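You operate a simulated robot arm through the tools that you are given. There is no shell and no other tool.

The job below is to be done with a simulated robot arm. You get a single attempt, and the scene is never put back.

TASK
Dry the wet panel on the blower, then mark it with the chalk.
Fine: speed switch on LOW, blower off again, chalk block back, no smudge. Set down upright: chalk block.

The check looks at the end state, three seconds after you hand in, the way a careful person would. Anything else that was tipped, shoved, dropped, spilled or broken makes it a failure.

THE ROBOT
A 6-joint arm with a three-finger gripper, fixed in place. Base frame: the origin is at the foot of the arm, x ahead of it, y to its left, z up. Lengths are in mm, angles in rad, forces in N, time in s.
Its first joint turns from -2.897 to 2.897 rad. Payload 4.89 kg.
The tool frame sits at the grasp point between the pads (the TCP): z along the fingers, y along the line on which they close. The tips reach 30 mm beyond it. The gripper opens to 164 mm. The gripper's body begins 125 mm behind the TCP.
Orientation is told as [roll, pitch, yaw] about the base's x, y, z axes, in that order, counted from this pose: with the fingers straight down and closing along the base's y, the tool's x points along the base's -x, its y along +y and its z along -z.

THE INTERFACE
- The arm moves only by the tool nudge_tool. Its argument "moves" is a list that holds one entry, the list of rows, each a list of 6 numbers: the shift along the base's x, y, z in mm, then the turn, a rotation vector about the base's x, y, z in degrees. In form: [[[tx, ty, tz, rx, ry, rz], ...]]. A call has 1 to 20 rows; each row is the pose to reach, as a shift and turn from the pose commanded when the call began. "jaw" is the opening, from 0 (shut) to 1 (fully open), set as the call begins (left out, the last holds). Each row takes 0.2 s and may step no farther than 50 mm and 0.15 rad from the row before; otherwise, or with a gripper value out of range, the whole call is refused. A pose out of reach is approached as far as the arm can. The call stops where the force on the tool passes 40 N (or 10 N more than at its start, if that is more) or the arm is blocked; 0.2 s more then pass. The fingers move at their own pace (about 108 mm/s each) and stop on an object; they squeeze with about 41 N. The grip force told is the motor's: it shows also when the fingers shut on nothing. Time passes only in rows, and 0.2 s behind the last, so rows that repeat a pose let the fingers close. The reply holds the time, the measured pose of the TCP, the force on the tool along the base axes, the opening and the grip force, in the units named above and with some noise, with the torque about the TCP (base axes, N m) and any sound that the robot's microphone picked up.
- Cameras (640 x 400 px; columns grow to the right, rows downward): "scene" is fixed at [49.4, 650.8, 1564.2]; the picture's right is [-0.68, -0.74, 0.00], its down [-0.36, 0.33, -0.87] and it looks along [0.64, -0.59, -0.49] (base axes); focal length 373 px, centre (320, 200). "wrist" rides on the gripper at [76, -2, -152] in the tool frame; the picture's right is [0.02, 1.00, 0.00], its down [-0.88, 0.02, -0.47] and it looks along [-0.47, 0.01, 0.88] (tool axes); focal length 247 px, centre (320, 200).
- camera(camera): a new picture of that camera. It takes no simulated time.
- slide_trunk(by): slides the trunk up (or, below 0, down) by that many mm; the arm rides with it, the base frame stays. It gives what a move gives, with no picture.
- probe_pixels(camera, pixels): for up to 12 pixels [column, row] of the newest picture of that camera ("zoom" is the newest enlarged one), the place [x, y, z] in the base frame of the surface seen there, good to about 2 mm. It takes no simulated time.
- inspect(camera, box): a new picture of the part [left, top, right, bottom] of that camera's present view, enlarged. It takes no simulated time.
- job_done(): hands the job in; it is judged then, once.

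Open the gripper and draw the arm clear of the work before you hand the job in, unless the task says otherwise.

The tools are called after "Call:" as name(argument=value, ...) on one line, values as JSON. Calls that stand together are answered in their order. nudge_tool: Moves the arm, as the interface text tells. Its arguments: {"type":"object","properties":{"moves":{"type":"array","items":{"type":"array","items":{"type":"array","items":{"type":"number"}}}},"jaw":{"type":"number"}},"required":["moves"]} The other tools are called the same way: slide_trunk (by) slides the trunk up or down; camera (camera) takes a picture; probe_pixels (camera, pixels) gives the place of the surface under pixels of a picture; inspect (camera, box) takes an enlarged picture of a part of a camera's view; job_done () hands the job in.

At the start:

```text
t: 0.0
ee_pos: [535.3, -334.9, 1184.8]
tool_rot: [-0.001, 0.0, -0.001]
wrist_force: [-0.2, 0.0, -0.1]
wrist_torque: [0.01, -0.03, -0.04]
grip_width: 164.0
finger_force: 0.0
trunk travel left (down, up): [-175.0, 215.0]
```

scene: 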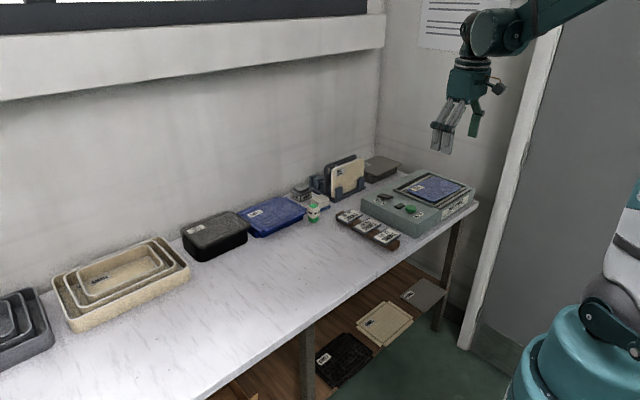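
wrist: 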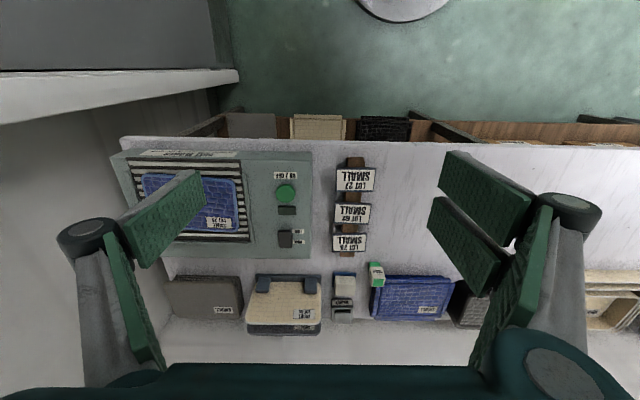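

The scene shows a blower with a blue panel at (435,187) and controls near (400,205), and objects near (310,205). I'll enlarge both views to read the labels.

Call:
inspect(camera="scene", box=[340, 150, 500, 250])

Call:
inspect(camera="wrist", box=[100, 130, 340, 280])

Call:
inspect(camera="scene", box=[260, 140, 420, 240])

Call:
inspect(camera="wrist", box=[300, 150, 460, 350])

```text
4.00 times, centred on (420, 200) of scene
```

zoom: 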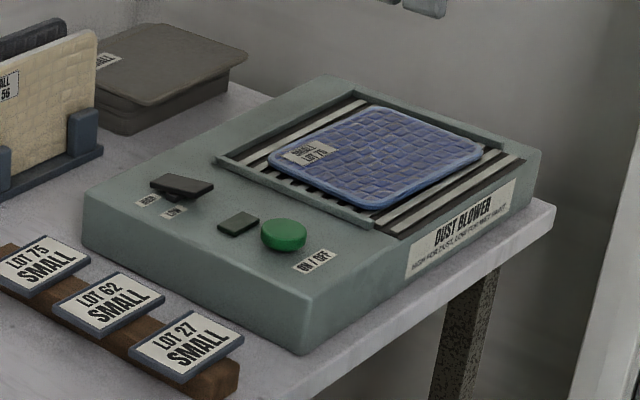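

```text
2.67 times, centred on (220, 205) of wrist
```

zoom: 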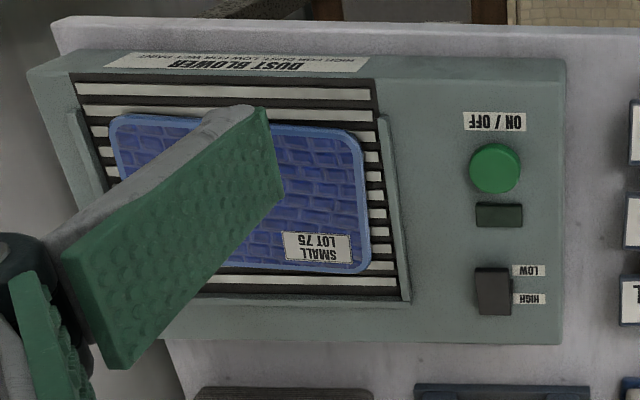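

```text
4.00 times, centred on (340, 190) of scene
```

zoom: 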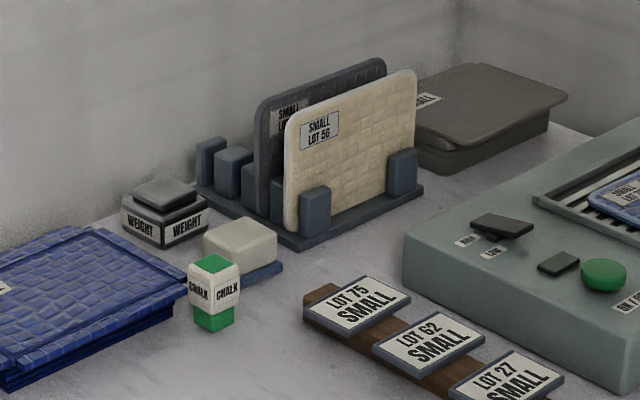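

```text
2.00 times, centred on (380, 250) of wrist
```

zoom: 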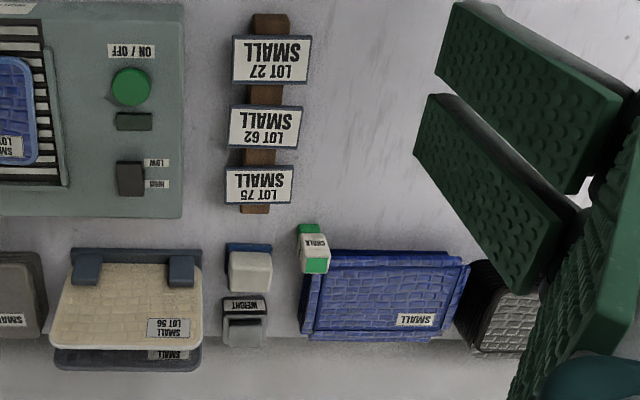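

I'll get positions of the controls, panel and chalk from the wrist picture, as these define everything that follows.

Call:
camera(camera="wrist")

Call:
probe_pixels(camera="wrist", pixels=[[286, 192], [287, 210], [285, 239], [285, 234], [285, 245], [240, 225], [225, 225], [376, 268], [377, 281], [344, 285], [146, 178], [265, 230]])

Call:
probe_pixels(camera="scene", pixels=[[313, 206], [314, 212], [313, 219], [320, 201], [400, 200], [385, 196], [411, 209], [436, 187], [460, 189], [433, 200], [412, 189], [433, 177]])

```text
taken
```

wrist: 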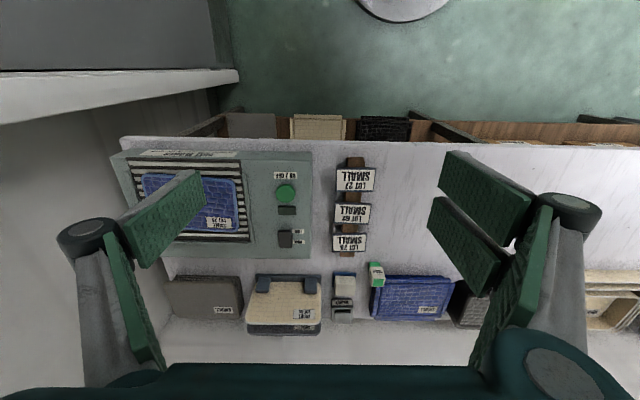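

```text
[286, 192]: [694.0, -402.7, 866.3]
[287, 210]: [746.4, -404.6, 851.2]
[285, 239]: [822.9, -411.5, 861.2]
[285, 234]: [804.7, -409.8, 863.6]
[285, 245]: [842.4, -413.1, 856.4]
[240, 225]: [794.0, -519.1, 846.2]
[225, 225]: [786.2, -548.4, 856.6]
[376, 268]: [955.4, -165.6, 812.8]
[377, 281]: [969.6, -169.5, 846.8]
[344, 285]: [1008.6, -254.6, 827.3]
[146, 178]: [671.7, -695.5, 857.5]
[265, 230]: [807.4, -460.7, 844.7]
```

```text
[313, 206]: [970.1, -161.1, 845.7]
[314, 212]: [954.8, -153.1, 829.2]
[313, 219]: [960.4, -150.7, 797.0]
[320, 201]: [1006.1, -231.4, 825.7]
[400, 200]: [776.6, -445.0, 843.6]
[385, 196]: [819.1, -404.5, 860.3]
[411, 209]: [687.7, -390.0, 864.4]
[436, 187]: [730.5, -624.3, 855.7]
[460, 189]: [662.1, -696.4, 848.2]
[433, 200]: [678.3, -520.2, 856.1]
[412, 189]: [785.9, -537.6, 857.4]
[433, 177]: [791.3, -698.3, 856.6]
```

The on/off button is near (692,-402,865), the speed switch near (822,-411,860), the panel centre near (730,-620,856), and the chalk near (968,-165,847 top). I move closer above the controls to read the switch position.

Call:
nudge_tool(moves=[[[31, -11, -27, 0, 0, 0], [62, -22, -54, 0, 0, 0], [93, -33, -81, 0, 0, 0], [124, -44, -108, 0, 0, 0], [155, -55, -135, 0, 0, 0], [185, -65, -165, 0, 0, 0]]])

Call:
camera(camera="wrist")

Call:
camera(camera="scene")

```text
t: 1.4
ee_pos: [719.5, -398.0, 1020.6]
tool_rot: [0.001, 0.001, 0.0]
wrist_force: [-1.4, 0.8, 1.4]
wrist_torque: [-0.14, -0.28, -0.04]
grip_width: 163.9
finger_force: 0.1
trunk travel left (down, up): [-175.0, 215.0]
```

```text
taken
```

wrist: 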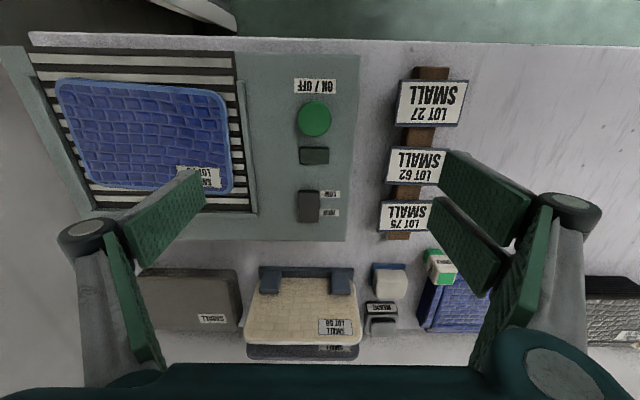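

```text
taken
```

scene: 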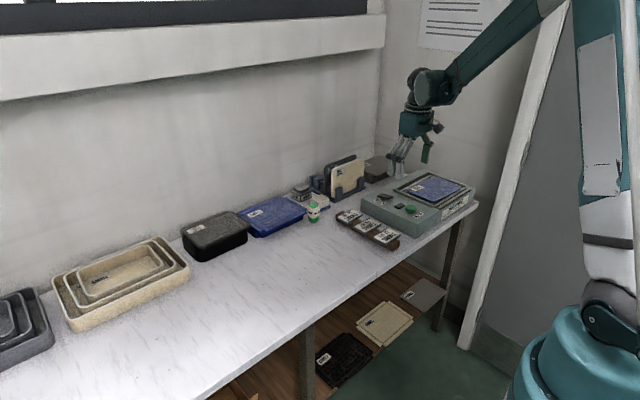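

Call:
inspect(camera="wrist", box=[264, 70, 364, 235])

Call:
inspect(camera="wrist", box=[350, 240, 470, 340])

Call:
inspect(camera="wrist", box=[20, 40, 260, 220])

Call:
inspect(camera="scene", box=[365, 180, 425, 218])

```text
2.42 times, centred on (314, 152) of wrist
```

zoom: 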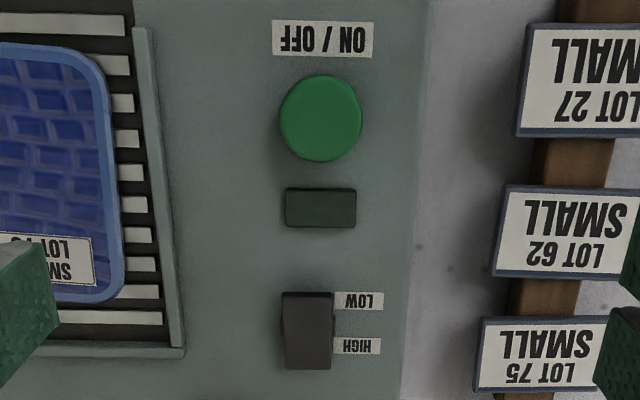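

```text
4.00 times, centred on (410, 290) of wrist
```

zoom: 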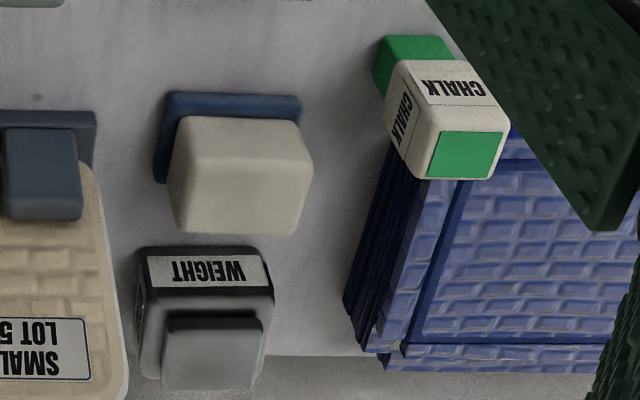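

```text
2.22 times, centred on (140, 130) of wrist
```

zoom: 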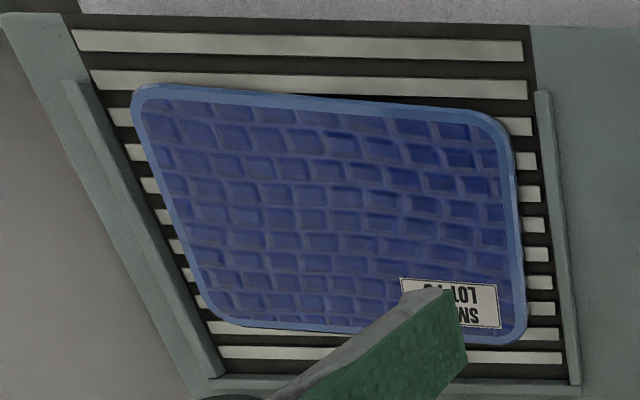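

```text
10.53 times, centred on (395, 199) of scene
```

zoom: 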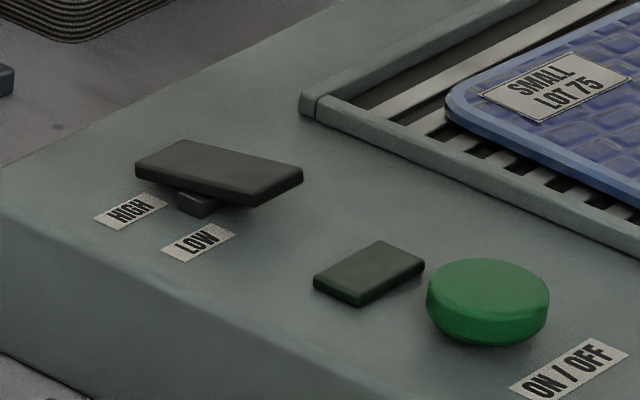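

The rocker's HIGH end looks pressed down (it is set on HIGH). I probe the rocker, button and lamp in detail from the zoom, before pressing the LOW end.

Call:
probe_pixels(camera="zoom", pixels=[[190, 150], [150, 165], [265, 195], [290, 172], [240, 180], [205, 205], [487, 285], [430, 285], [545, 285], [487, 262], [375, 265], [60, 150]])

Call:
probe_pixels(camera="wrist", pixels=[[308, 191], [308, 194], [308, 198], [308, 205], [308, 212], [308, 217], [308, 220], [300, 205], [317, 205], [314, 118], [314, 100], [330, 118]])

```text
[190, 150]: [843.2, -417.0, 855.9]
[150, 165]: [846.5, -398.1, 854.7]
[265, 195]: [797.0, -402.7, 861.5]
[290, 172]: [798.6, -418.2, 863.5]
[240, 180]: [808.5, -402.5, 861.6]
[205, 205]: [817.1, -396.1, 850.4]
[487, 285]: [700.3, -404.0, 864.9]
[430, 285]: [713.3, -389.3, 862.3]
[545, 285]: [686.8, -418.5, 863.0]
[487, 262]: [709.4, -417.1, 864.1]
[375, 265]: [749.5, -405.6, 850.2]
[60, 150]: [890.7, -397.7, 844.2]
```

```text
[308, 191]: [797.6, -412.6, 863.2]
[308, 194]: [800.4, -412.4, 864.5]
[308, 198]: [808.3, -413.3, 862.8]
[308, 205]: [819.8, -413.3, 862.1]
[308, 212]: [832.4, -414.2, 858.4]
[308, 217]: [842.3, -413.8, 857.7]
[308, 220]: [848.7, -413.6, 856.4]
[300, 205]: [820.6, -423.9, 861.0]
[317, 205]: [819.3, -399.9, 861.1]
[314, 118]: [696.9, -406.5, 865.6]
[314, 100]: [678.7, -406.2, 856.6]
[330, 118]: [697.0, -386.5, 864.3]
```

The rocker spans x 797–848, y about -412, with the LOW end (x≈798) up at 864 and HIGH end down at 856. I close the jaw and go to just above the LOW end.

Call:
nudge_tool(moves=[[[25, -4, -30, 0, 0, 0], [50, -8, -60, 0, 0, 0], [80, -12, -90, 0, 0, 0], [80, -12, -110, 0, 0, 0], [80, -12, -115, 0, 0, 0], [80, -12, -115, 0, 0, 0]]], jaw=0)

Call:
camera(camera="wrist")

Call:
inspect(camera="scene", box=[345, 160, 445, 222])

```text
t: 2.8
ee_pos: [801.1, -410.6, 903.7]
tool_rot: [-0.001, 0.0, 0.0]
wrist_force: [0.0, 0.1, 0.1]
wrist_torque: [0.03, 0.03, 0.02]
grip_width: 0.0
finger_force: 40.6
trunk travel left (down, up): [-175.0, 215.0]
```

```text
taken
```

wrist: 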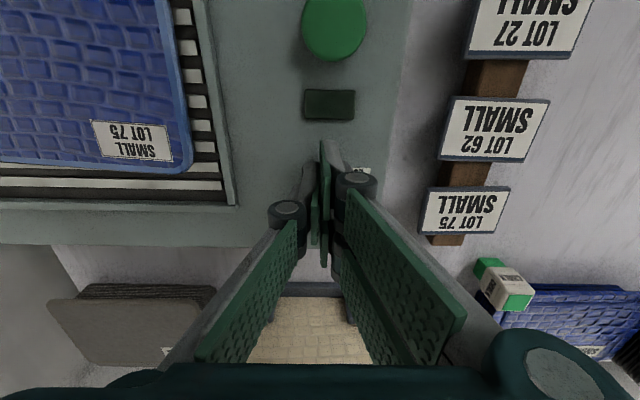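

```text
6.40 times, centred on (395, 191) of scene
```

zoom: 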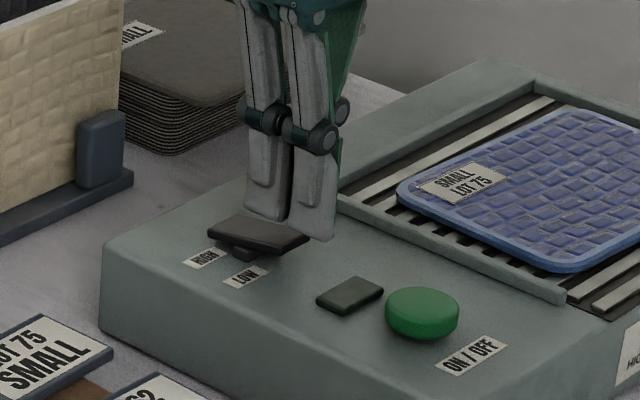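

The closed tips hang above the LOW end. I press down in small steps, then retreat.

Call:
nudge_tool(moves=[[[0, 0, -6, 0, 0, 0], [0, 0, -10, 0, 0, 0], [0, 0, -13, 0, 0, 0], [0, 0, -16, 0, 0, 0], [0, 0, -18, 0, 0, 0]]])

Call:
inspect(camera="scene", box=[345, 160, 445, 222])

```text
t: 4.0
ee_pos: [801.0, -411.9, 887.3]
tool_rot: [-0.001, 0.001, -0.001]
wrist_force: [5.5, -3.8, 22.4]
wrist_torque: [-0.09, -0.73, -0.09]
grip_width: 6.1
finger_force: 45.0
trunk travel left (down, up): [-175.0, 215.0]
```

```text
6.40 times, centred on (395, 191) of scene
```

zoom: 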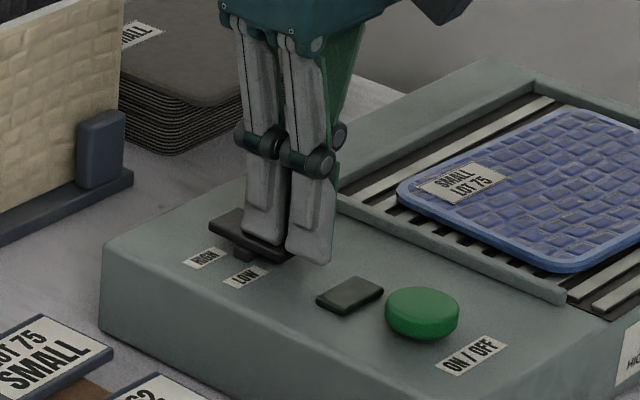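

The rocker now tilts towards LOW. I back off upward and check it.

Call:
nudge_tool(moves=[[[0, 0, 15, 0, 0, 0], [0, 0, 35, 0, 0, 0], [-30, 0, 60, 0, 0, 0], [-60, 0, 90, 0, 0, 0]]])

Call:
inspect(camera="scene", box=[345, 160, 445, 222])

Call:
camera(camera="wrist")

```text
t: 5.0
ee_pos: [740.4, -412.9, 973.9]
tool_rot: [0.0, 0.001, -0.001]
wrist_force: [2.1, -0.9, -0.6]
wrist_torque: [0.09, 0.33, -0.02]
grip_width: 0.1
finger_force: 44.8
trunk travel left (down, up): [-175.0, 215.0]
```

```text
6.40 times, centred on (395, 191) of scene
```

zoom: 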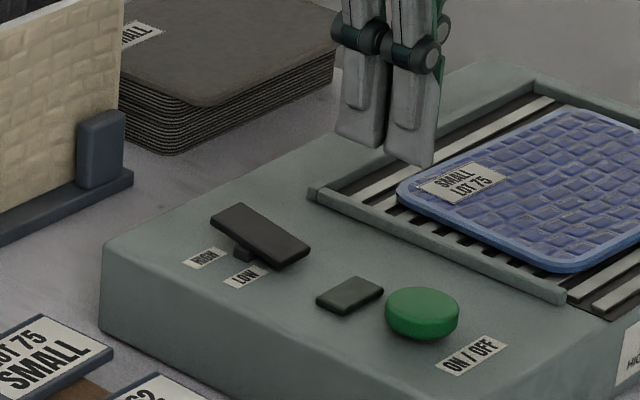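

```text
taken
```

wrist: 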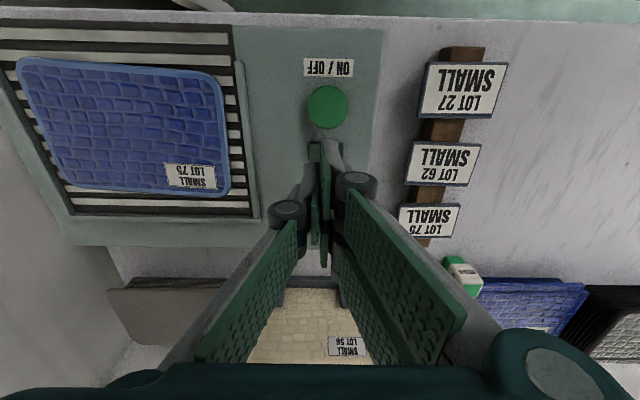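

The rocker is now on LOW. Next I position above the green ON/OFF button at (696,-405,865).

Call:
nudge_tool(moves=[[[-22, 3, -30, 0, 0, 0], [-44, 7, -55, 0, 0, 0], [-44, 7, -72, 0, 0, 0], [-44, 7, -72, 0, 0, 0]]])

Call:
inspect(camera="scene", box=[345, 160, 445, 222])

```text
t: 6.0
ee_pos: [695.8, -405.7, 903.4]
tool_rot: [0.0, 0.0, -0.001]
wrist_force: [0.4, 0.4, -0.1]
wrist_torque: [0.04, 0.0, -0.01]
grip_width: 0.0
finger_force: 44.6
trunk travel left (down, up): [-175.0, 215.0]
```

```text
6.40 times, centred on (395, 191) of scene
```

zoom: 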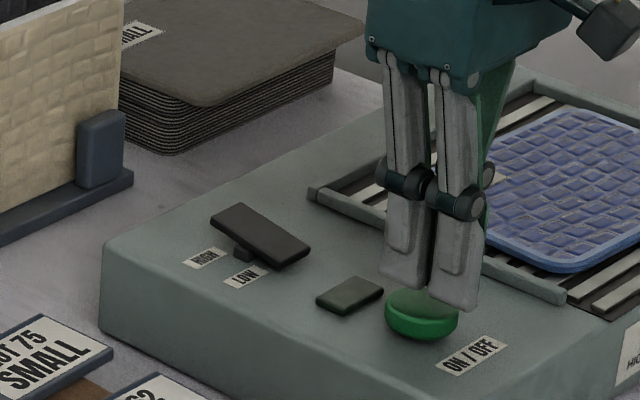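

Tips are centred over the button. I press down gradually.

Call:
nudge_tool(moves=[[[0, 0, -6, 0, 0, 0], [0, 0, -9, 0, 0, 0], [0, 0, -12, 0, 0, 0], [0, 0, -14, 0, 0, 0], [0, 0, -16, 0, 0, 0]]])

Call:
inspect(camera="scene", box=[345, 160, 445, 222])

```text
t: 7.2
ee_pos: [694.6, -404.5, 886.9]
tool_rot: [-0.001, 0.001, 0.0]
wrist_force: [1.5, 0.2, 4.4]
wrist_torque: [0.02, -0.08, 0.02]
grip_width: 6.0
finger_force: 45.0
trunk travel left (down, up): [-175.0, 215.0]
heard: click
```

```text
6.40 times, centred on (395, 191) of scene
```

zoom: 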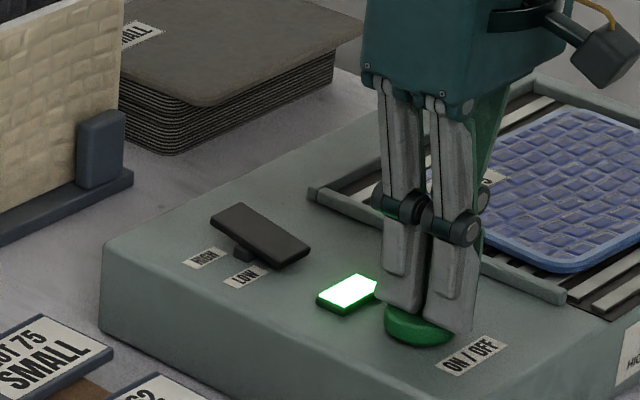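

The click sounded and the lamp is lit, so the blower is on. I lift straight up and watch the panel.

Call:
nudge_tool(moves=[[[0, 0, 15, 0, 0, 0], [0, 0, 40, 0, 0, 0], [0, 0, 80, 0, 0, 0], [0, 0, 120, 0, 0, 0]]])

Call:
camera(camera="wrist")

Call:
inspect(camera="scene", box=[365, 160, 485, 235])

```text
t: 8.2
ee_pos: [696.1, -403.9, 1008.2]
tool_rot: [0.001, 0.0, -0.001]
wrist_force: [0.5, -0.5, -0.6]
wrist_torque: [0.09, 0.16, 0.01]
grip_width: 0.0
finger_force: 45.2
trunk travel left (down, up): [-175.0, 215.0]
```

```text
taken
```

wrist: 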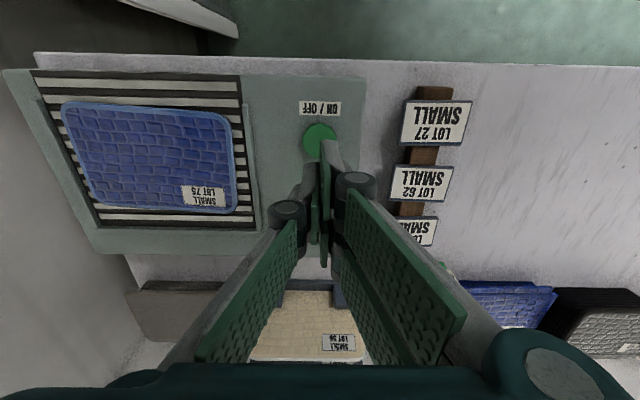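

```text
5.33 times, centred on (425, 198) of scene
```

zoom: 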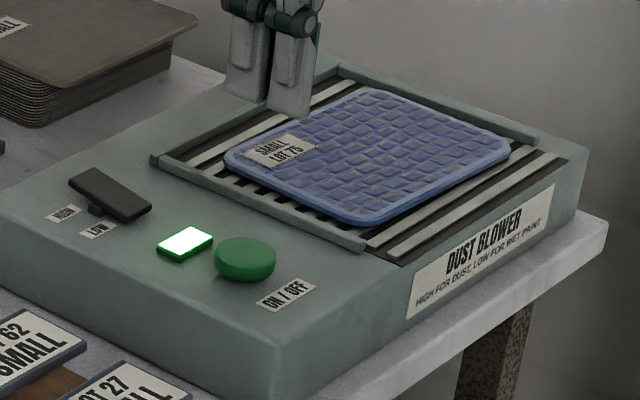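

The blower runs with the lamp on. I take a close-up of the panel as a reference, then let 4 s pass.

Call:
inspect(camera="wrist", box=[50, 90, 250, 215])

Call:
nudge_tool(moves=[[[0, 0, 0, 0, 0, 0], [0, 0, 0, 0, 0, 0], [0, 0, 0, 0, 0, 0], [0, 0, 0, 0, 0, 0], [0, 0, 0, 0, 0, 0], [0, 0, 0, 0, 0, 0], [0, 0, 0, 0, 0, 0], [0, 0, 0, 0, 0, 0], [0, 0, 0, 0, 0, 0], [0, 0, 0, 0, 0, 0], [0, 0, 0, 0, 0, 0], [0, 0, 0, 0, 0, 0], [0, 0, 0, 0, 0, 0], [0, 0, 0, 0, 0, 0], [0, 0, 0, 0, 0, 0], [0, 0, 0, 0, 0, 0], [0, 0, 0, 0, 0, 0], [0, 0, 0, 0, 0, 0], [0, 0, 0, 0, 0, 0], [0, 0, 0, 0, 0, 0]]])

Call:
inspect(camera="wrist", box=[50, 90, 250, 215])

Call:
inspect(camera="scene", box=[365, 160, 485, 235])

```text
3.20 times, centred on (150, 152) of wrist
```

zoom: 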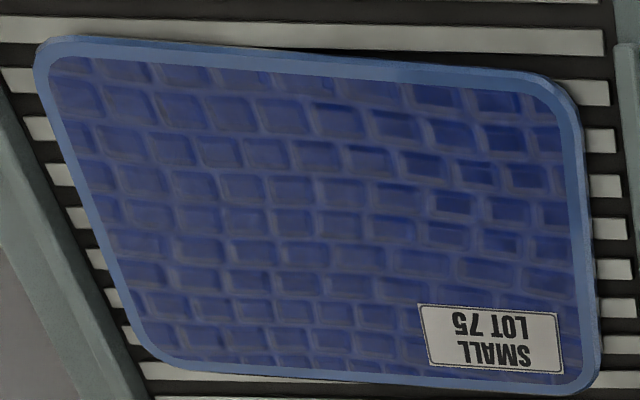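

```text
t: 12.4
ee_pos: [696.4, -404.5, 1007.2]
tool_rot: [0.001, -0.001, -0.001]
wrist_force: [-0.3, 0.3, -0.8]
wrist_torque: [-0.05, 0.04, -0.02]
grip_width: 0.3
finger_force: 45.1
trunk travel left (down, up): [-175.0, 215.0]
```

```text
3.20 times, centred on (150, 152) of wrist
```

zoom: 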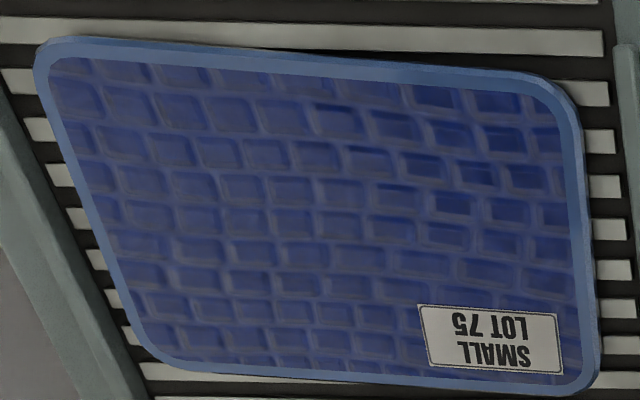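

```text
5.33 times, centred on (425, 198) of scene
```

zoom: 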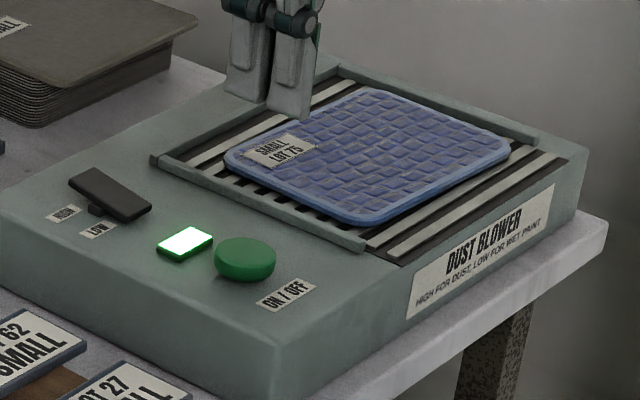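

Changes are subtle so far and the lamp stays lit. While it dries, I move over to study the chalk block, opening the jaw for a clear view.

Call:
nudge_tool(moves=[[[18, 40, 0, 0, 0, 0], [36, 80, 0, 0, 0, 0], [54, 120, 0, 0, 0, 0], [72, 160, 0, 0, 0, 0], [90, 200, 0, 0, 0, 0], [104, 230, 0, 0, 0, 0], [104, 230, 0, 0, 0, 0]]], jaw=1)

Call:
camera(camera="wrist")

Call:
inspect(camera="scene", box=[365, 160, 485, 235])

```text
t: 14.0
ee_pos: [802.4, -171.5, 1006.7]
tool_rot: [0.0, -0.001, 0.0]
wrist_force: [0.2, 0.8, -0.6]
wrist_torque: [-0.02, 0.03, -0.01]
grip_width: 163.9
finger_force: 0.2
trunk travel left (down, up): [-175.0, 215.0]
```

```text
taken
```

wrist: 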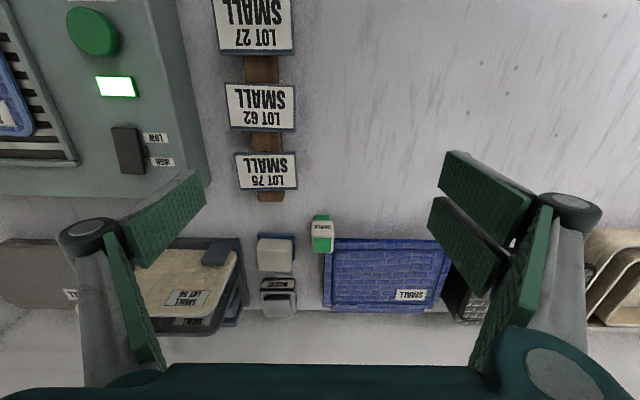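

```text
5.33 times, centred on (425, 198) of scene
```

zoom: 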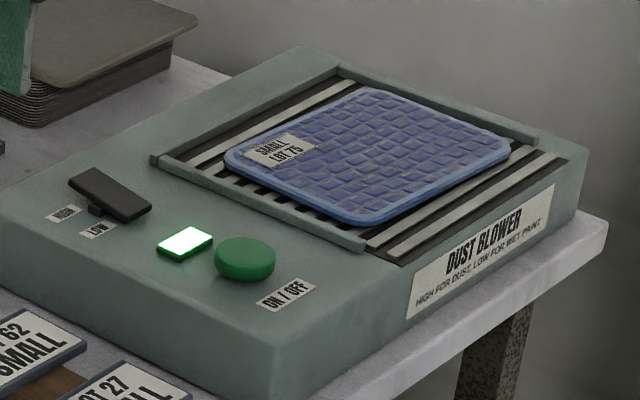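

I enlarge the chalk at (322,233) and measure its faces.

Call:
inspect(camera="wrist", box=[272, 195, 372, 257])

Call:
inspect(camera="scene", box=[280, 185, 350, 229])

Call:
probe_pixels(camera="wrist", pixels=[[321, 243], [321, 249], [314, 243], [330, 243], [321, 228], [321, 217], [340, 240], [326, 255], [275, 255], [300, 225], [267, 183], [330, 300]])

```text
6.40 times, centred on (322, 226) of wrist
```

zoom: 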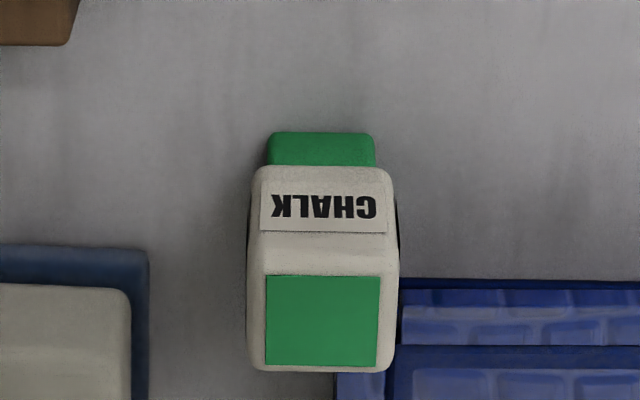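

```text
9.09 times, centred on (315, 207) of scene
```

zoom: 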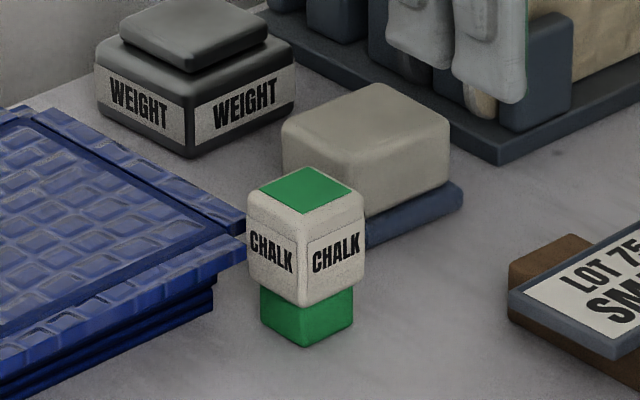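

```text
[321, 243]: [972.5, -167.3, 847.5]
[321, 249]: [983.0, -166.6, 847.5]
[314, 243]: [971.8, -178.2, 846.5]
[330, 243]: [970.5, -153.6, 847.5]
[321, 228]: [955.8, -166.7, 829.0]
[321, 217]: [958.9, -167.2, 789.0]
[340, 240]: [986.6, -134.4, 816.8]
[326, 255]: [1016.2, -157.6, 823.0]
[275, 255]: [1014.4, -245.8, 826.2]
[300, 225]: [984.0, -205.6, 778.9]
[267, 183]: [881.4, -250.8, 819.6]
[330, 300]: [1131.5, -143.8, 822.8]
```

The chalk body is about 36 mm square, centred near (972,-166), body z≈800–847 on table z≈779. I probe the box edges beside it for clearance, and take a tighter panel close-up to track drying.

Call:
inspect(camera="wrist", box=[272, 215, 372, 277])

Call:
probe_pixels(camera="zoom", pixels=[[410, 160], [410, 185], [410, 215], [335, 250], [345, 300], [420, 152], [394, 100], [254, 100], [256, 230], [390, 230], [140, 140], [325, 120]])

Call:
inspect(camera="scene", box=[400, 170, 464, 210])

```text
6.40 times, centred on (322, 246) of wrist
```

zoom: 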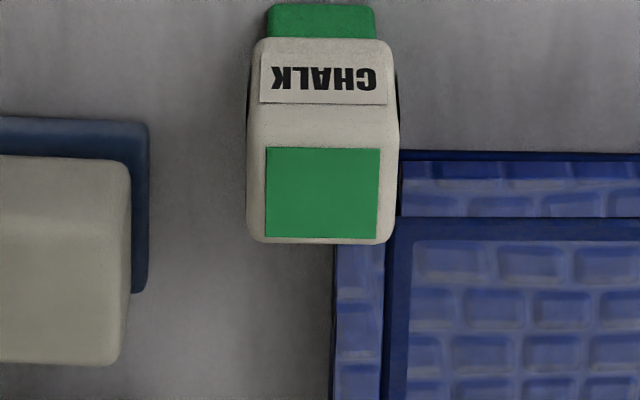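

```text
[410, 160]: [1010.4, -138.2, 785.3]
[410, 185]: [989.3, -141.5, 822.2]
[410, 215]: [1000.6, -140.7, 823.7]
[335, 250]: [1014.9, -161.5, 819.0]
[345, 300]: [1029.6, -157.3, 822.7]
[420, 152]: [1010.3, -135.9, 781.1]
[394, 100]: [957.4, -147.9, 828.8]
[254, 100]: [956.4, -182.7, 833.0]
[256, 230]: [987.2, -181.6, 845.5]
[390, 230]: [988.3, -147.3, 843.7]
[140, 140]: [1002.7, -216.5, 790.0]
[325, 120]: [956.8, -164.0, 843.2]
```

```text
10.00 times, centred on (432, 190) of scene
```

zoom: 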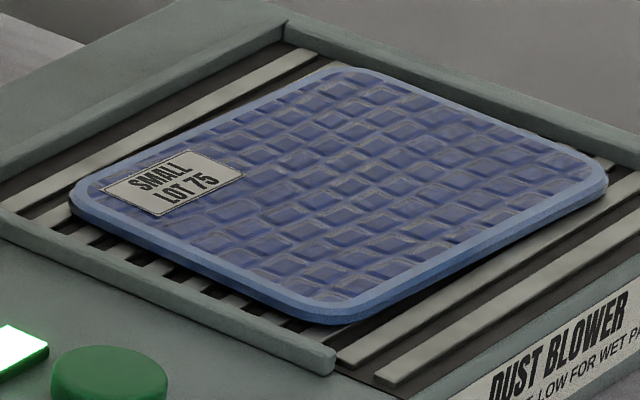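

Clearance left of the chalk exists for x below about 985, so I'd grip with fingers closing in y at x≈966. I let more drying time pass first.

Call:
nudge_tool(moves=[[[0, 0, 0, 0, 0, 0], [0, 0, 0, 0, 0, 0], [0, 0, 0, 0, 0, 0], [0, 0, 0, 0, 0, 0], [0, 0, 0, 0, 0, 0], [0, 0, 0, 0, 0, 0], [0, 0, 0, 0, 0, 0], [0, 0, 0, 0, 0, 0], [0, 0, 0, 0, 0, 0], [0, 0, 0, 0, 0, 0], [0, 0, 0, 0, 0, 0], [0, 0, 0, 0, 0, 0], [0, 0, 0, 0, 0, 0], [0, 0, 0, 0, 0, 0], [0, 0, 0, 0, 0, 0], [0, 0, 0, 0, 0, 0], [0, 0, 0, 0, 0, 0], [0, 0, 0, 0, 0, 0], [0, 0, 0, 0, 0, 0], [0, 0, 0, 0, 0, 0]]])

Call:
inspect(camera="scene", box=[400, 170, 464, 210])

Call:
nudge_tool(moves=[[[0, 0, 0, 0, 0, 0], [0, 0, 0, 0, 0, 0], [0, 0, 0, 0, 0, 0], [0, 0, 0, 0, 0, 0], [0, 0, 0, 0, 0, 0], [0, 0, 0, 0, 0, 0], [0, 0, 0, 0, 0, 0], [0, 0, 0, 0, 0, 0], [0, 0, 0, 0, 0, 0], [0, 0, 0, 0, 0, 0], [0, 0, 0, 0, 0, 0], [0, 0, 0, 0, 0, 0], [0, 0, 0, 0, 0, 0], [0, 0, 0, 0, 0, 0], [0, 0, 0, 0, 0, 0], [0, 0, 0, 0, 0, 0], [0, 0, 0, 0, 0, 0], [0, 0, 0, 0, 0, 0], [0, 0, 0, 0, 0, 0], [0, 0, 0, 0, 0, 0]]])

Call:
inspect(camera="scene", box=[400, 170, 464, 210])

```text
t: 18.2
ee_pos: [803.5, -173.5, 1007.6]
tool_rot: [-0.001, 0.001, 0.0]
wrist_force: [-0.2, 0.0, -0.2]
wrist_torque: [-0.02, -0.01, -0.02]
grip_width: 164.1
finger_force: 0.1
trunk travel left (down, up): [-175.0, 215.0]
```

```text
10.00 times, centred on (432, 190) of scene
```

zoom: 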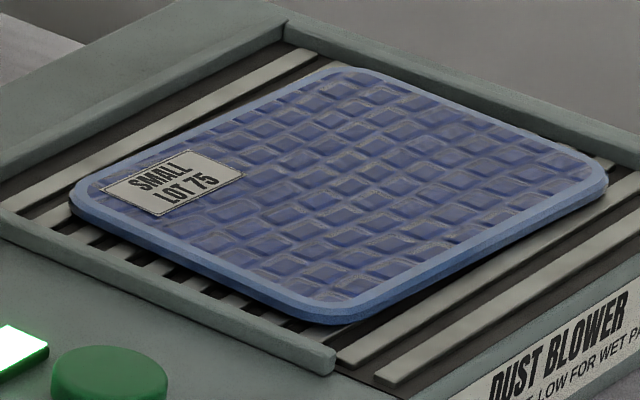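

```text
t: 22.4
ee_pos: [801.7, -173.6, 1007.9]
tool_rot: [0.001, 0.001, 0.0]
wrist_force: [0.0, 0.8, -0.6]
wrist_torque: [-0.01, -0.03, -0.02]
grip_width: 164.2
finger_force: 0.0
trunk travel left (down, up): [-175.0, 215.0]
```

```text
10.00 times, centred on (432, 190) of scene
```

zoom: 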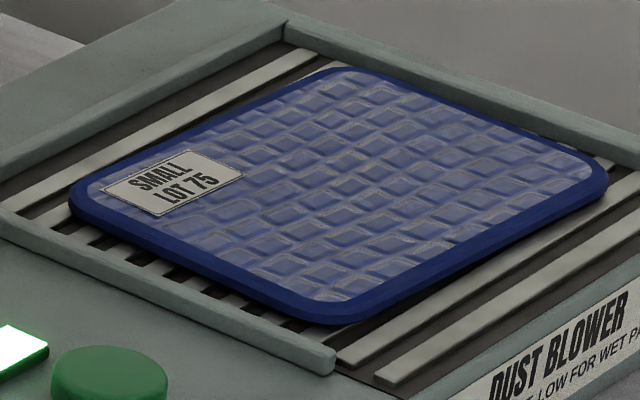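

Between t=18 and 22 the panel visibly changed: rim turned dark blue and surface turned matte, like the dry stacked panels. I go back above the button with the jaw shut.

Call:
nudge_tool(moves=[[[-18, -40, 0, 0, 0, 0], [-36, -80, 0, 0, 0, 0], [-54, -120, 0, 0, 0, 0], [-72, -160, 0, 0, 0, 0], [-90, -200, 0, 0, 0, 0], [-104, -230, 0, 0, 0, 0], [-104, -230, -40, 0, 0, 0], [-104, -230, -80, 0, 0, 0], [-104, -230, -103, 0, 0, 0], [-104, -230, -103, 0, 0, 0]]], jaw=0)

Call:
inspect(camera="scene", box=[365, 160, 485, 235])

```text
t: 24.6
ee_pos: [693.8, -405.1, 906.2]
tool_rot: [-0.001, 0.001, 0.002]
wrist_force: [0.1, -0.6, 0.5]
wrist_torque: [0.04, 0.04, 0.01]
grip_width: 0.0
finger_force: 41.3
trunk travel left (down, up): [-175.0, 215.0]
```

```text
5.33 times, centred on (425, 198) of scene
```

zoom: 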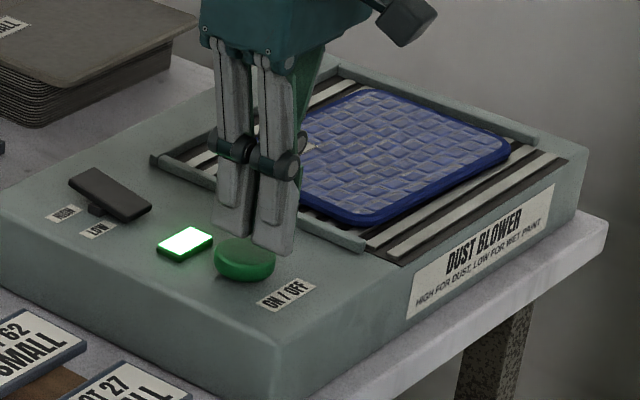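

Tips are over the button, lamp still lit and panel dry. I press once to switch off.

Call:
nudge_tool(moves=[[[0, 0, -6, 0, 0, 0], [0, 0, -10, 0, 0, 0], [0, 0, -13, 0, 0, 0], [0, 0, -15, 0, 0, 0], [0, 0, -17, 0, 0, 0]]])

Call:
inspect(camera="scene", box=[365, 160, 485, 235])

```text
t: 25.8
ee_pos: [693.4, -404.3, 888.9]
tool_rot: [0.001, 0.0, -0.001]
wrist_force: [-1.6, 0.7, 2.1]
wrist_torque: [-0.03, 0.02, -0.05]
grip_width: 6.1
finger_force: 45.1
trunk travel left (down, up): [-175.0, 215.0]
heard: click
```

```text
5.33 times, centred on (425, 198) of scene
```

zoom: 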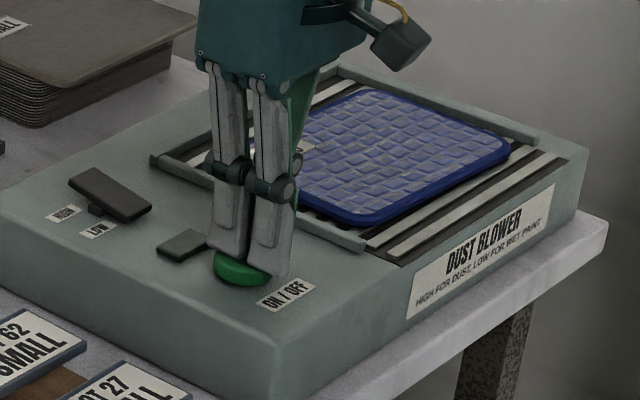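

The lamp is off after the click. I lift and move over to above the chalk, opening the jaw to about 62 mm.

Call:
nudge_tool(moves=[[[0, 0, 20, 0, 0, 0], [0, 0, 60, 0, 0, 0], [0, 0, 100, 0, 0, 0], [0, 0, 120, 0, 0, 0], [33, 30, 120, 0, 0, 0], [66, 60, 120, 0, 0, 0], [99, 90, 120, 0, 0, 0], [132, 120, 120, 0, 0, 0], [165, 150, 120, 0, 0, 0], [198, 180, 120, 0, 0, 0], [231, 210, 120, 0, 0, 0], [264, 239, 120, 0, 0, 0], [269, 239, 100, 0, 0, 0], [269, 239, 80, 0, 0, 0], [269, 239, 80, 0, 0, 0]]], jaw=0.38)

Call:
camera(camera="wrist")

Call:
inspect(camera="scene", box=[260, 140, 420, 240])

```text
t: 29.0
ee_pos: [964.7, -164.6, 966.2]
tool_rot: [0.002, -0.001, 0.0]
wrist_force: [0.6, -0.4, -0.2]
wrist_torque: [0.0, 0.01, 0.01]
grip_width: 62.3
finger_force: 0.0
trunk travel left (down, up): [-175.0, 215.0]
```

```text
taken
```

wrist: 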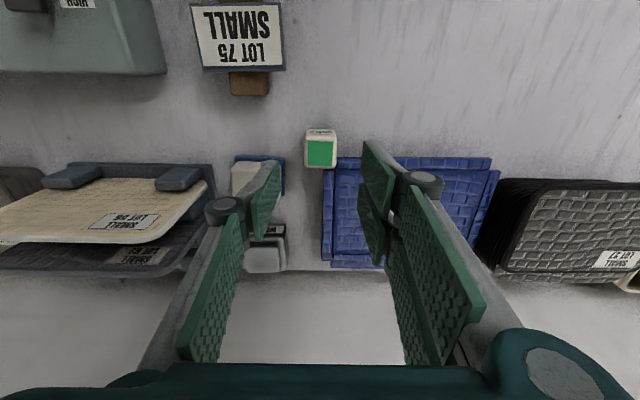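

```text
4.00 times, centred on (340, 190) of scene
```

zoom: 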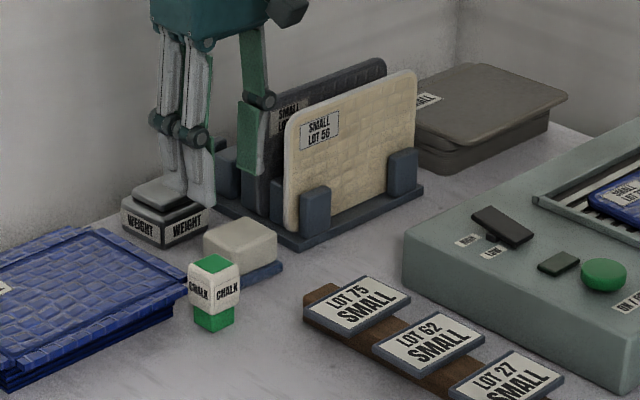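

The chalk sits at (320,150) in the wrist view, between the fingers. I probe its top corners again to refine the centre.

Call:
inspect(camera="wrist", box=[280, 120, 360, 180])

Call:
probe_pixels(camera="zoom", pixels=[[215, 160], [430, 160], [215, 360], [430, 360], [320, 260], [320, 375], [320, 100], [200, 260], [445, 260], [460, 330], [360, 390], [320, 70]])

```text
6.67 times, centred on (320, 150) of wrist
```

zoom: 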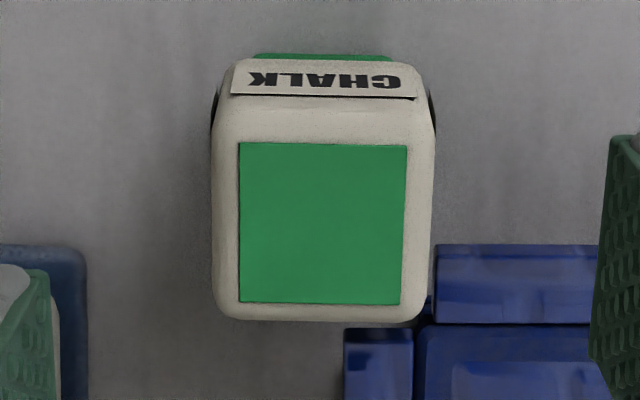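

```text
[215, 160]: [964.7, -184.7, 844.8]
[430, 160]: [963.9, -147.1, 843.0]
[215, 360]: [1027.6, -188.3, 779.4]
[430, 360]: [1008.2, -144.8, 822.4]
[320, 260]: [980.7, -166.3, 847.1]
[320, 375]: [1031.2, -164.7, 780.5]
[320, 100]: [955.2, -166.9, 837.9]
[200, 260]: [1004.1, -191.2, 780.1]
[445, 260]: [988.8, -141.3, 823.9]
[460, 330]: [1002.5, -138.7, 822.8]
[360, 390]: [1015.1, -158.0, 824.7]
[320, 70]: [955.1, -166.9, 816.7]
```

The chalk centre is about (973,-166), edges at y -185 and -147. I descend straight down so the tips reach z≈798, beside the white body.

Call:
nudge_tool(moves=[[[2, -1, -40, 0, 0, 0], [2, -1, -80, 0, 0, 0], [2, -1, -105, 0, 0, 0], [2, -1, -120, 0, 0, 0], [2, -1, -132, 0, 0, 0], [2, -1, -140, 0, 0, 0], [2, -1, -140, 0, 0, 0]]])

Call:
camera(camera="wrist")

Call:
inspect(camera="scene", box=[280, 175, 360, 225])

```text
t: 30.6
ee_pos: [966.1, -166.4, 827.5]
tool_rot: [0.001, 0.0, 0.001]
wrist_force: [0.3, 0.8, -0.1]
wrist_torque: [0.0, 0.01, -0.01]
grip_width: 62.5
finger_force: 0.1
trunk travel left (down, up): [-175.0, 215.0]
```

```text
taken
```

wrist: 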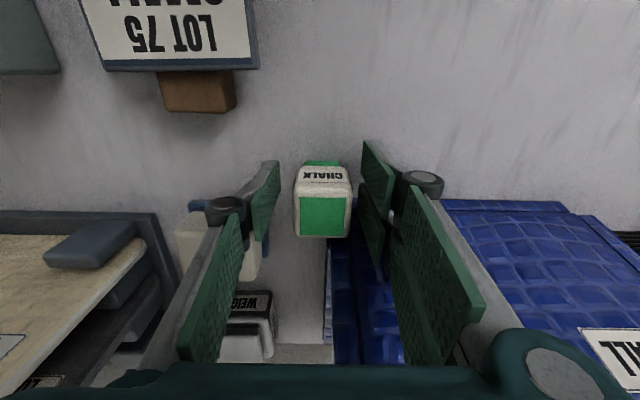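

```text
8.00 times, centred on (320, 200) of scene
```

zoom: 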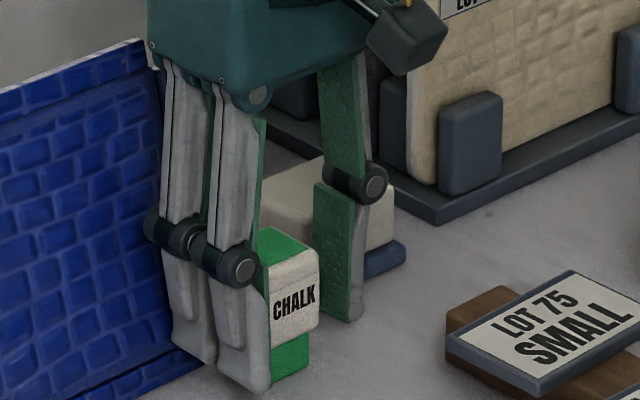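

The blue item at left of the close-up looks different from before; I check the full scene before doing anything else.

Call:
camera(camera="scene")

Call:
inspect(camera="scene", box=[200, 150, 360, 250])

Call:
inspect(camera="wrist", box=[280, 140, 520, 340])

```text
taken
```

scene: 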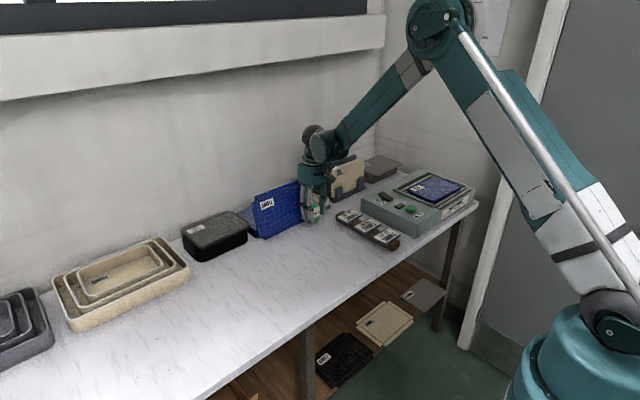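

```text
4.00 times, centred on (280, 200) of scene
```

zoom: 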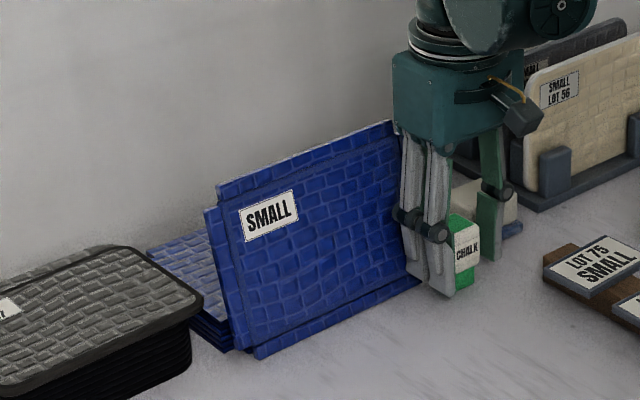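

```text
2.00 times, centred on (400, 240) of wrist
```

zoom: 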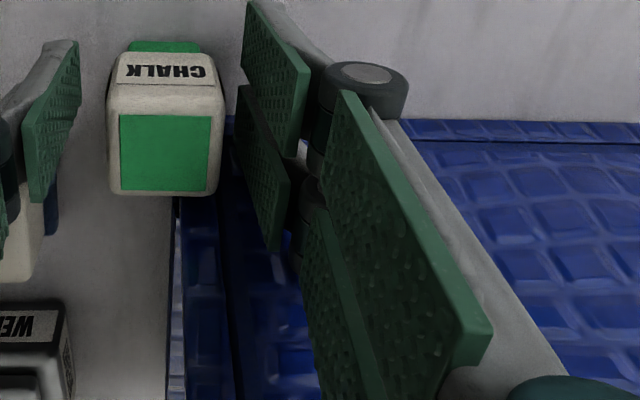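

The left unit of the gripper is actually a pair of fingers, and its far one has pressed on the overhanging front of the blue lid, tipping it up. I measure the lid's present pose before retreating.

Call:
probe_pixels(camera="scene", pixels=[[256, 197], [297, 182], [265, 238], [303, 220], [280, 210], [299, 200], [245, 215], [255, 236], [252, 205], [300, 190], [262, 237], [240, 212]])

Call:
probe_pixels(camera="wrist", pixels=[[520, 230], [480, 205], [560, 203], [600, 300], [345, 260], [345, 300], [390, 345], [332, 260], [331, 310], [500, 290], [630, 240], [375, 300]])

Call:
inspect(camera="scene", box=[230, 170, 330, 245])

```text
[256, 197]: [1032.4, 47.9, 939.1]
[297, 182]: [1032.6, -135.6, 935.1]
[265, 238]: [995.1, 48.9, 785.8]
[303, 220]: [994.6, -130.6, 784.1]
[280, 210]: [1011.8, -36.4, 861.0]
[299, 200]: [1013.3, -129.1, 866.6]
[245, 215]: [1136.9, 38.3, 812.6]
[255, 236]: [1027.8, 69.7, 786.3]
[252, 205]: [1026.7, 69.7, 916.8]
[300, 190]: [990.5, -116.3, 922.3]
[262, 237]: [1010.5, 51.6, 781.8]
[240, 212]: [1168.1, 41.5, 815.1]
```

```text
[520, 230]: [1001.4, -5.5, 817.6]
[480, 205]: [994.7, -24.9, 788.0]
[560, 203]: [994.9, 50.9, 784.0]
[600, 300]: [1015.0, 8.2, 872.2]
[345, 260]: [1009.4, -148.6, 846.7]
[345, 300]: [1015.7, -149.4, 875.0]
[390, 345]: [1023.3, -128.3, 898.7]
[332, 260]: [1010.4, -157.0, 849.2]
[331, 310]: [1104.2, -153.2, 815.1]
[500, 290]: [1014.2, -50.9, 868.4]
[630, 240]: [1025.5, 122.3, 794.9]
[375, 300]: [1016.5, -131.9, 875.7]
```

```text
5.33 times, centred on (280, 208) of scene
```

zoom: 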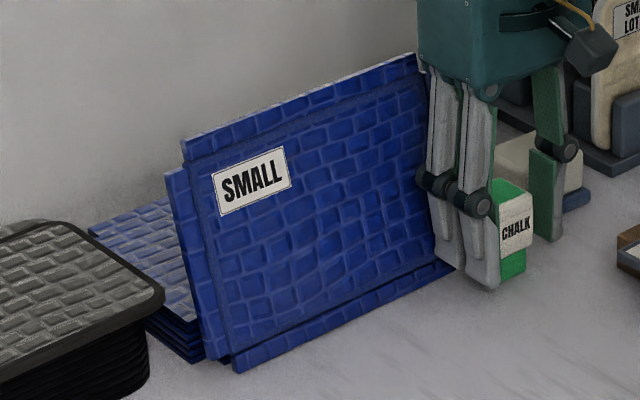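

The lid stands almost upright, bottom on the table at x≈995 and leaning on the stack, blocked only by the far-left finger. If I lift away carelessly it could hit the chalk, so I first grasp the chalk where it stands.

Call:
nudge_tool(moves=[[[0, 0, 0, 0, 0, 0], [0, 0, 0, 0, 0, 0], [0, 0, 0, 0, 0, 0]]], jaw=0.15)

Call:
inspect(camera="scene", box=[230, 170, 330, 245])

Call:
camera(camera="wrist")

```text
t: 31.4
ee_pos: [968.5, -165.9, 827.2]
tool_rot: [0.0, 0.0, 0.0]
wrist_force: [-0.4, 0.0, 0.2]
wrist_torque: [-0.02, 0.01, 0.0]
grip_width: 36.6
finger_force: 40.8
trunk travel left (down, up): [-175.0, 215.0]
```

```text
5.33 times, centred on (280, 208) of scene
```

zoom: 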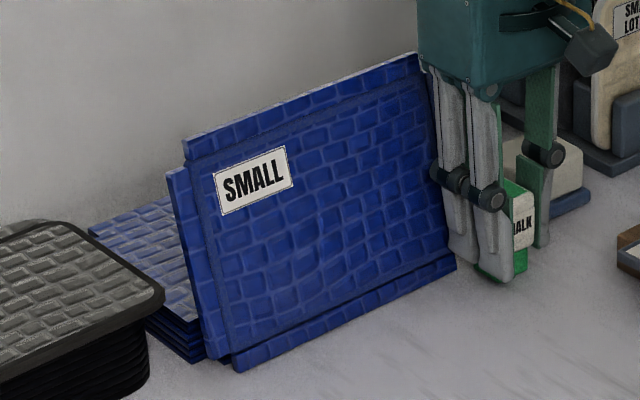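

```text
taken
```

wrist: 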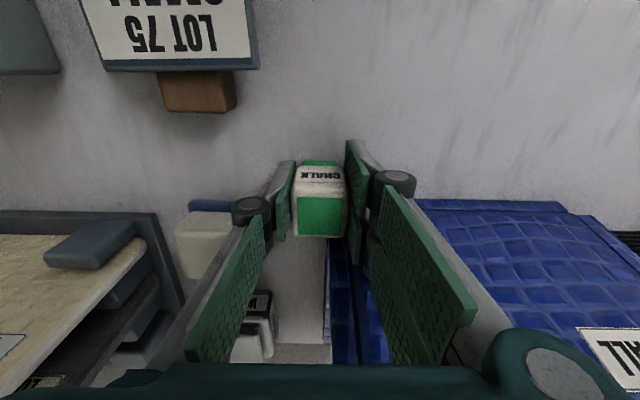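

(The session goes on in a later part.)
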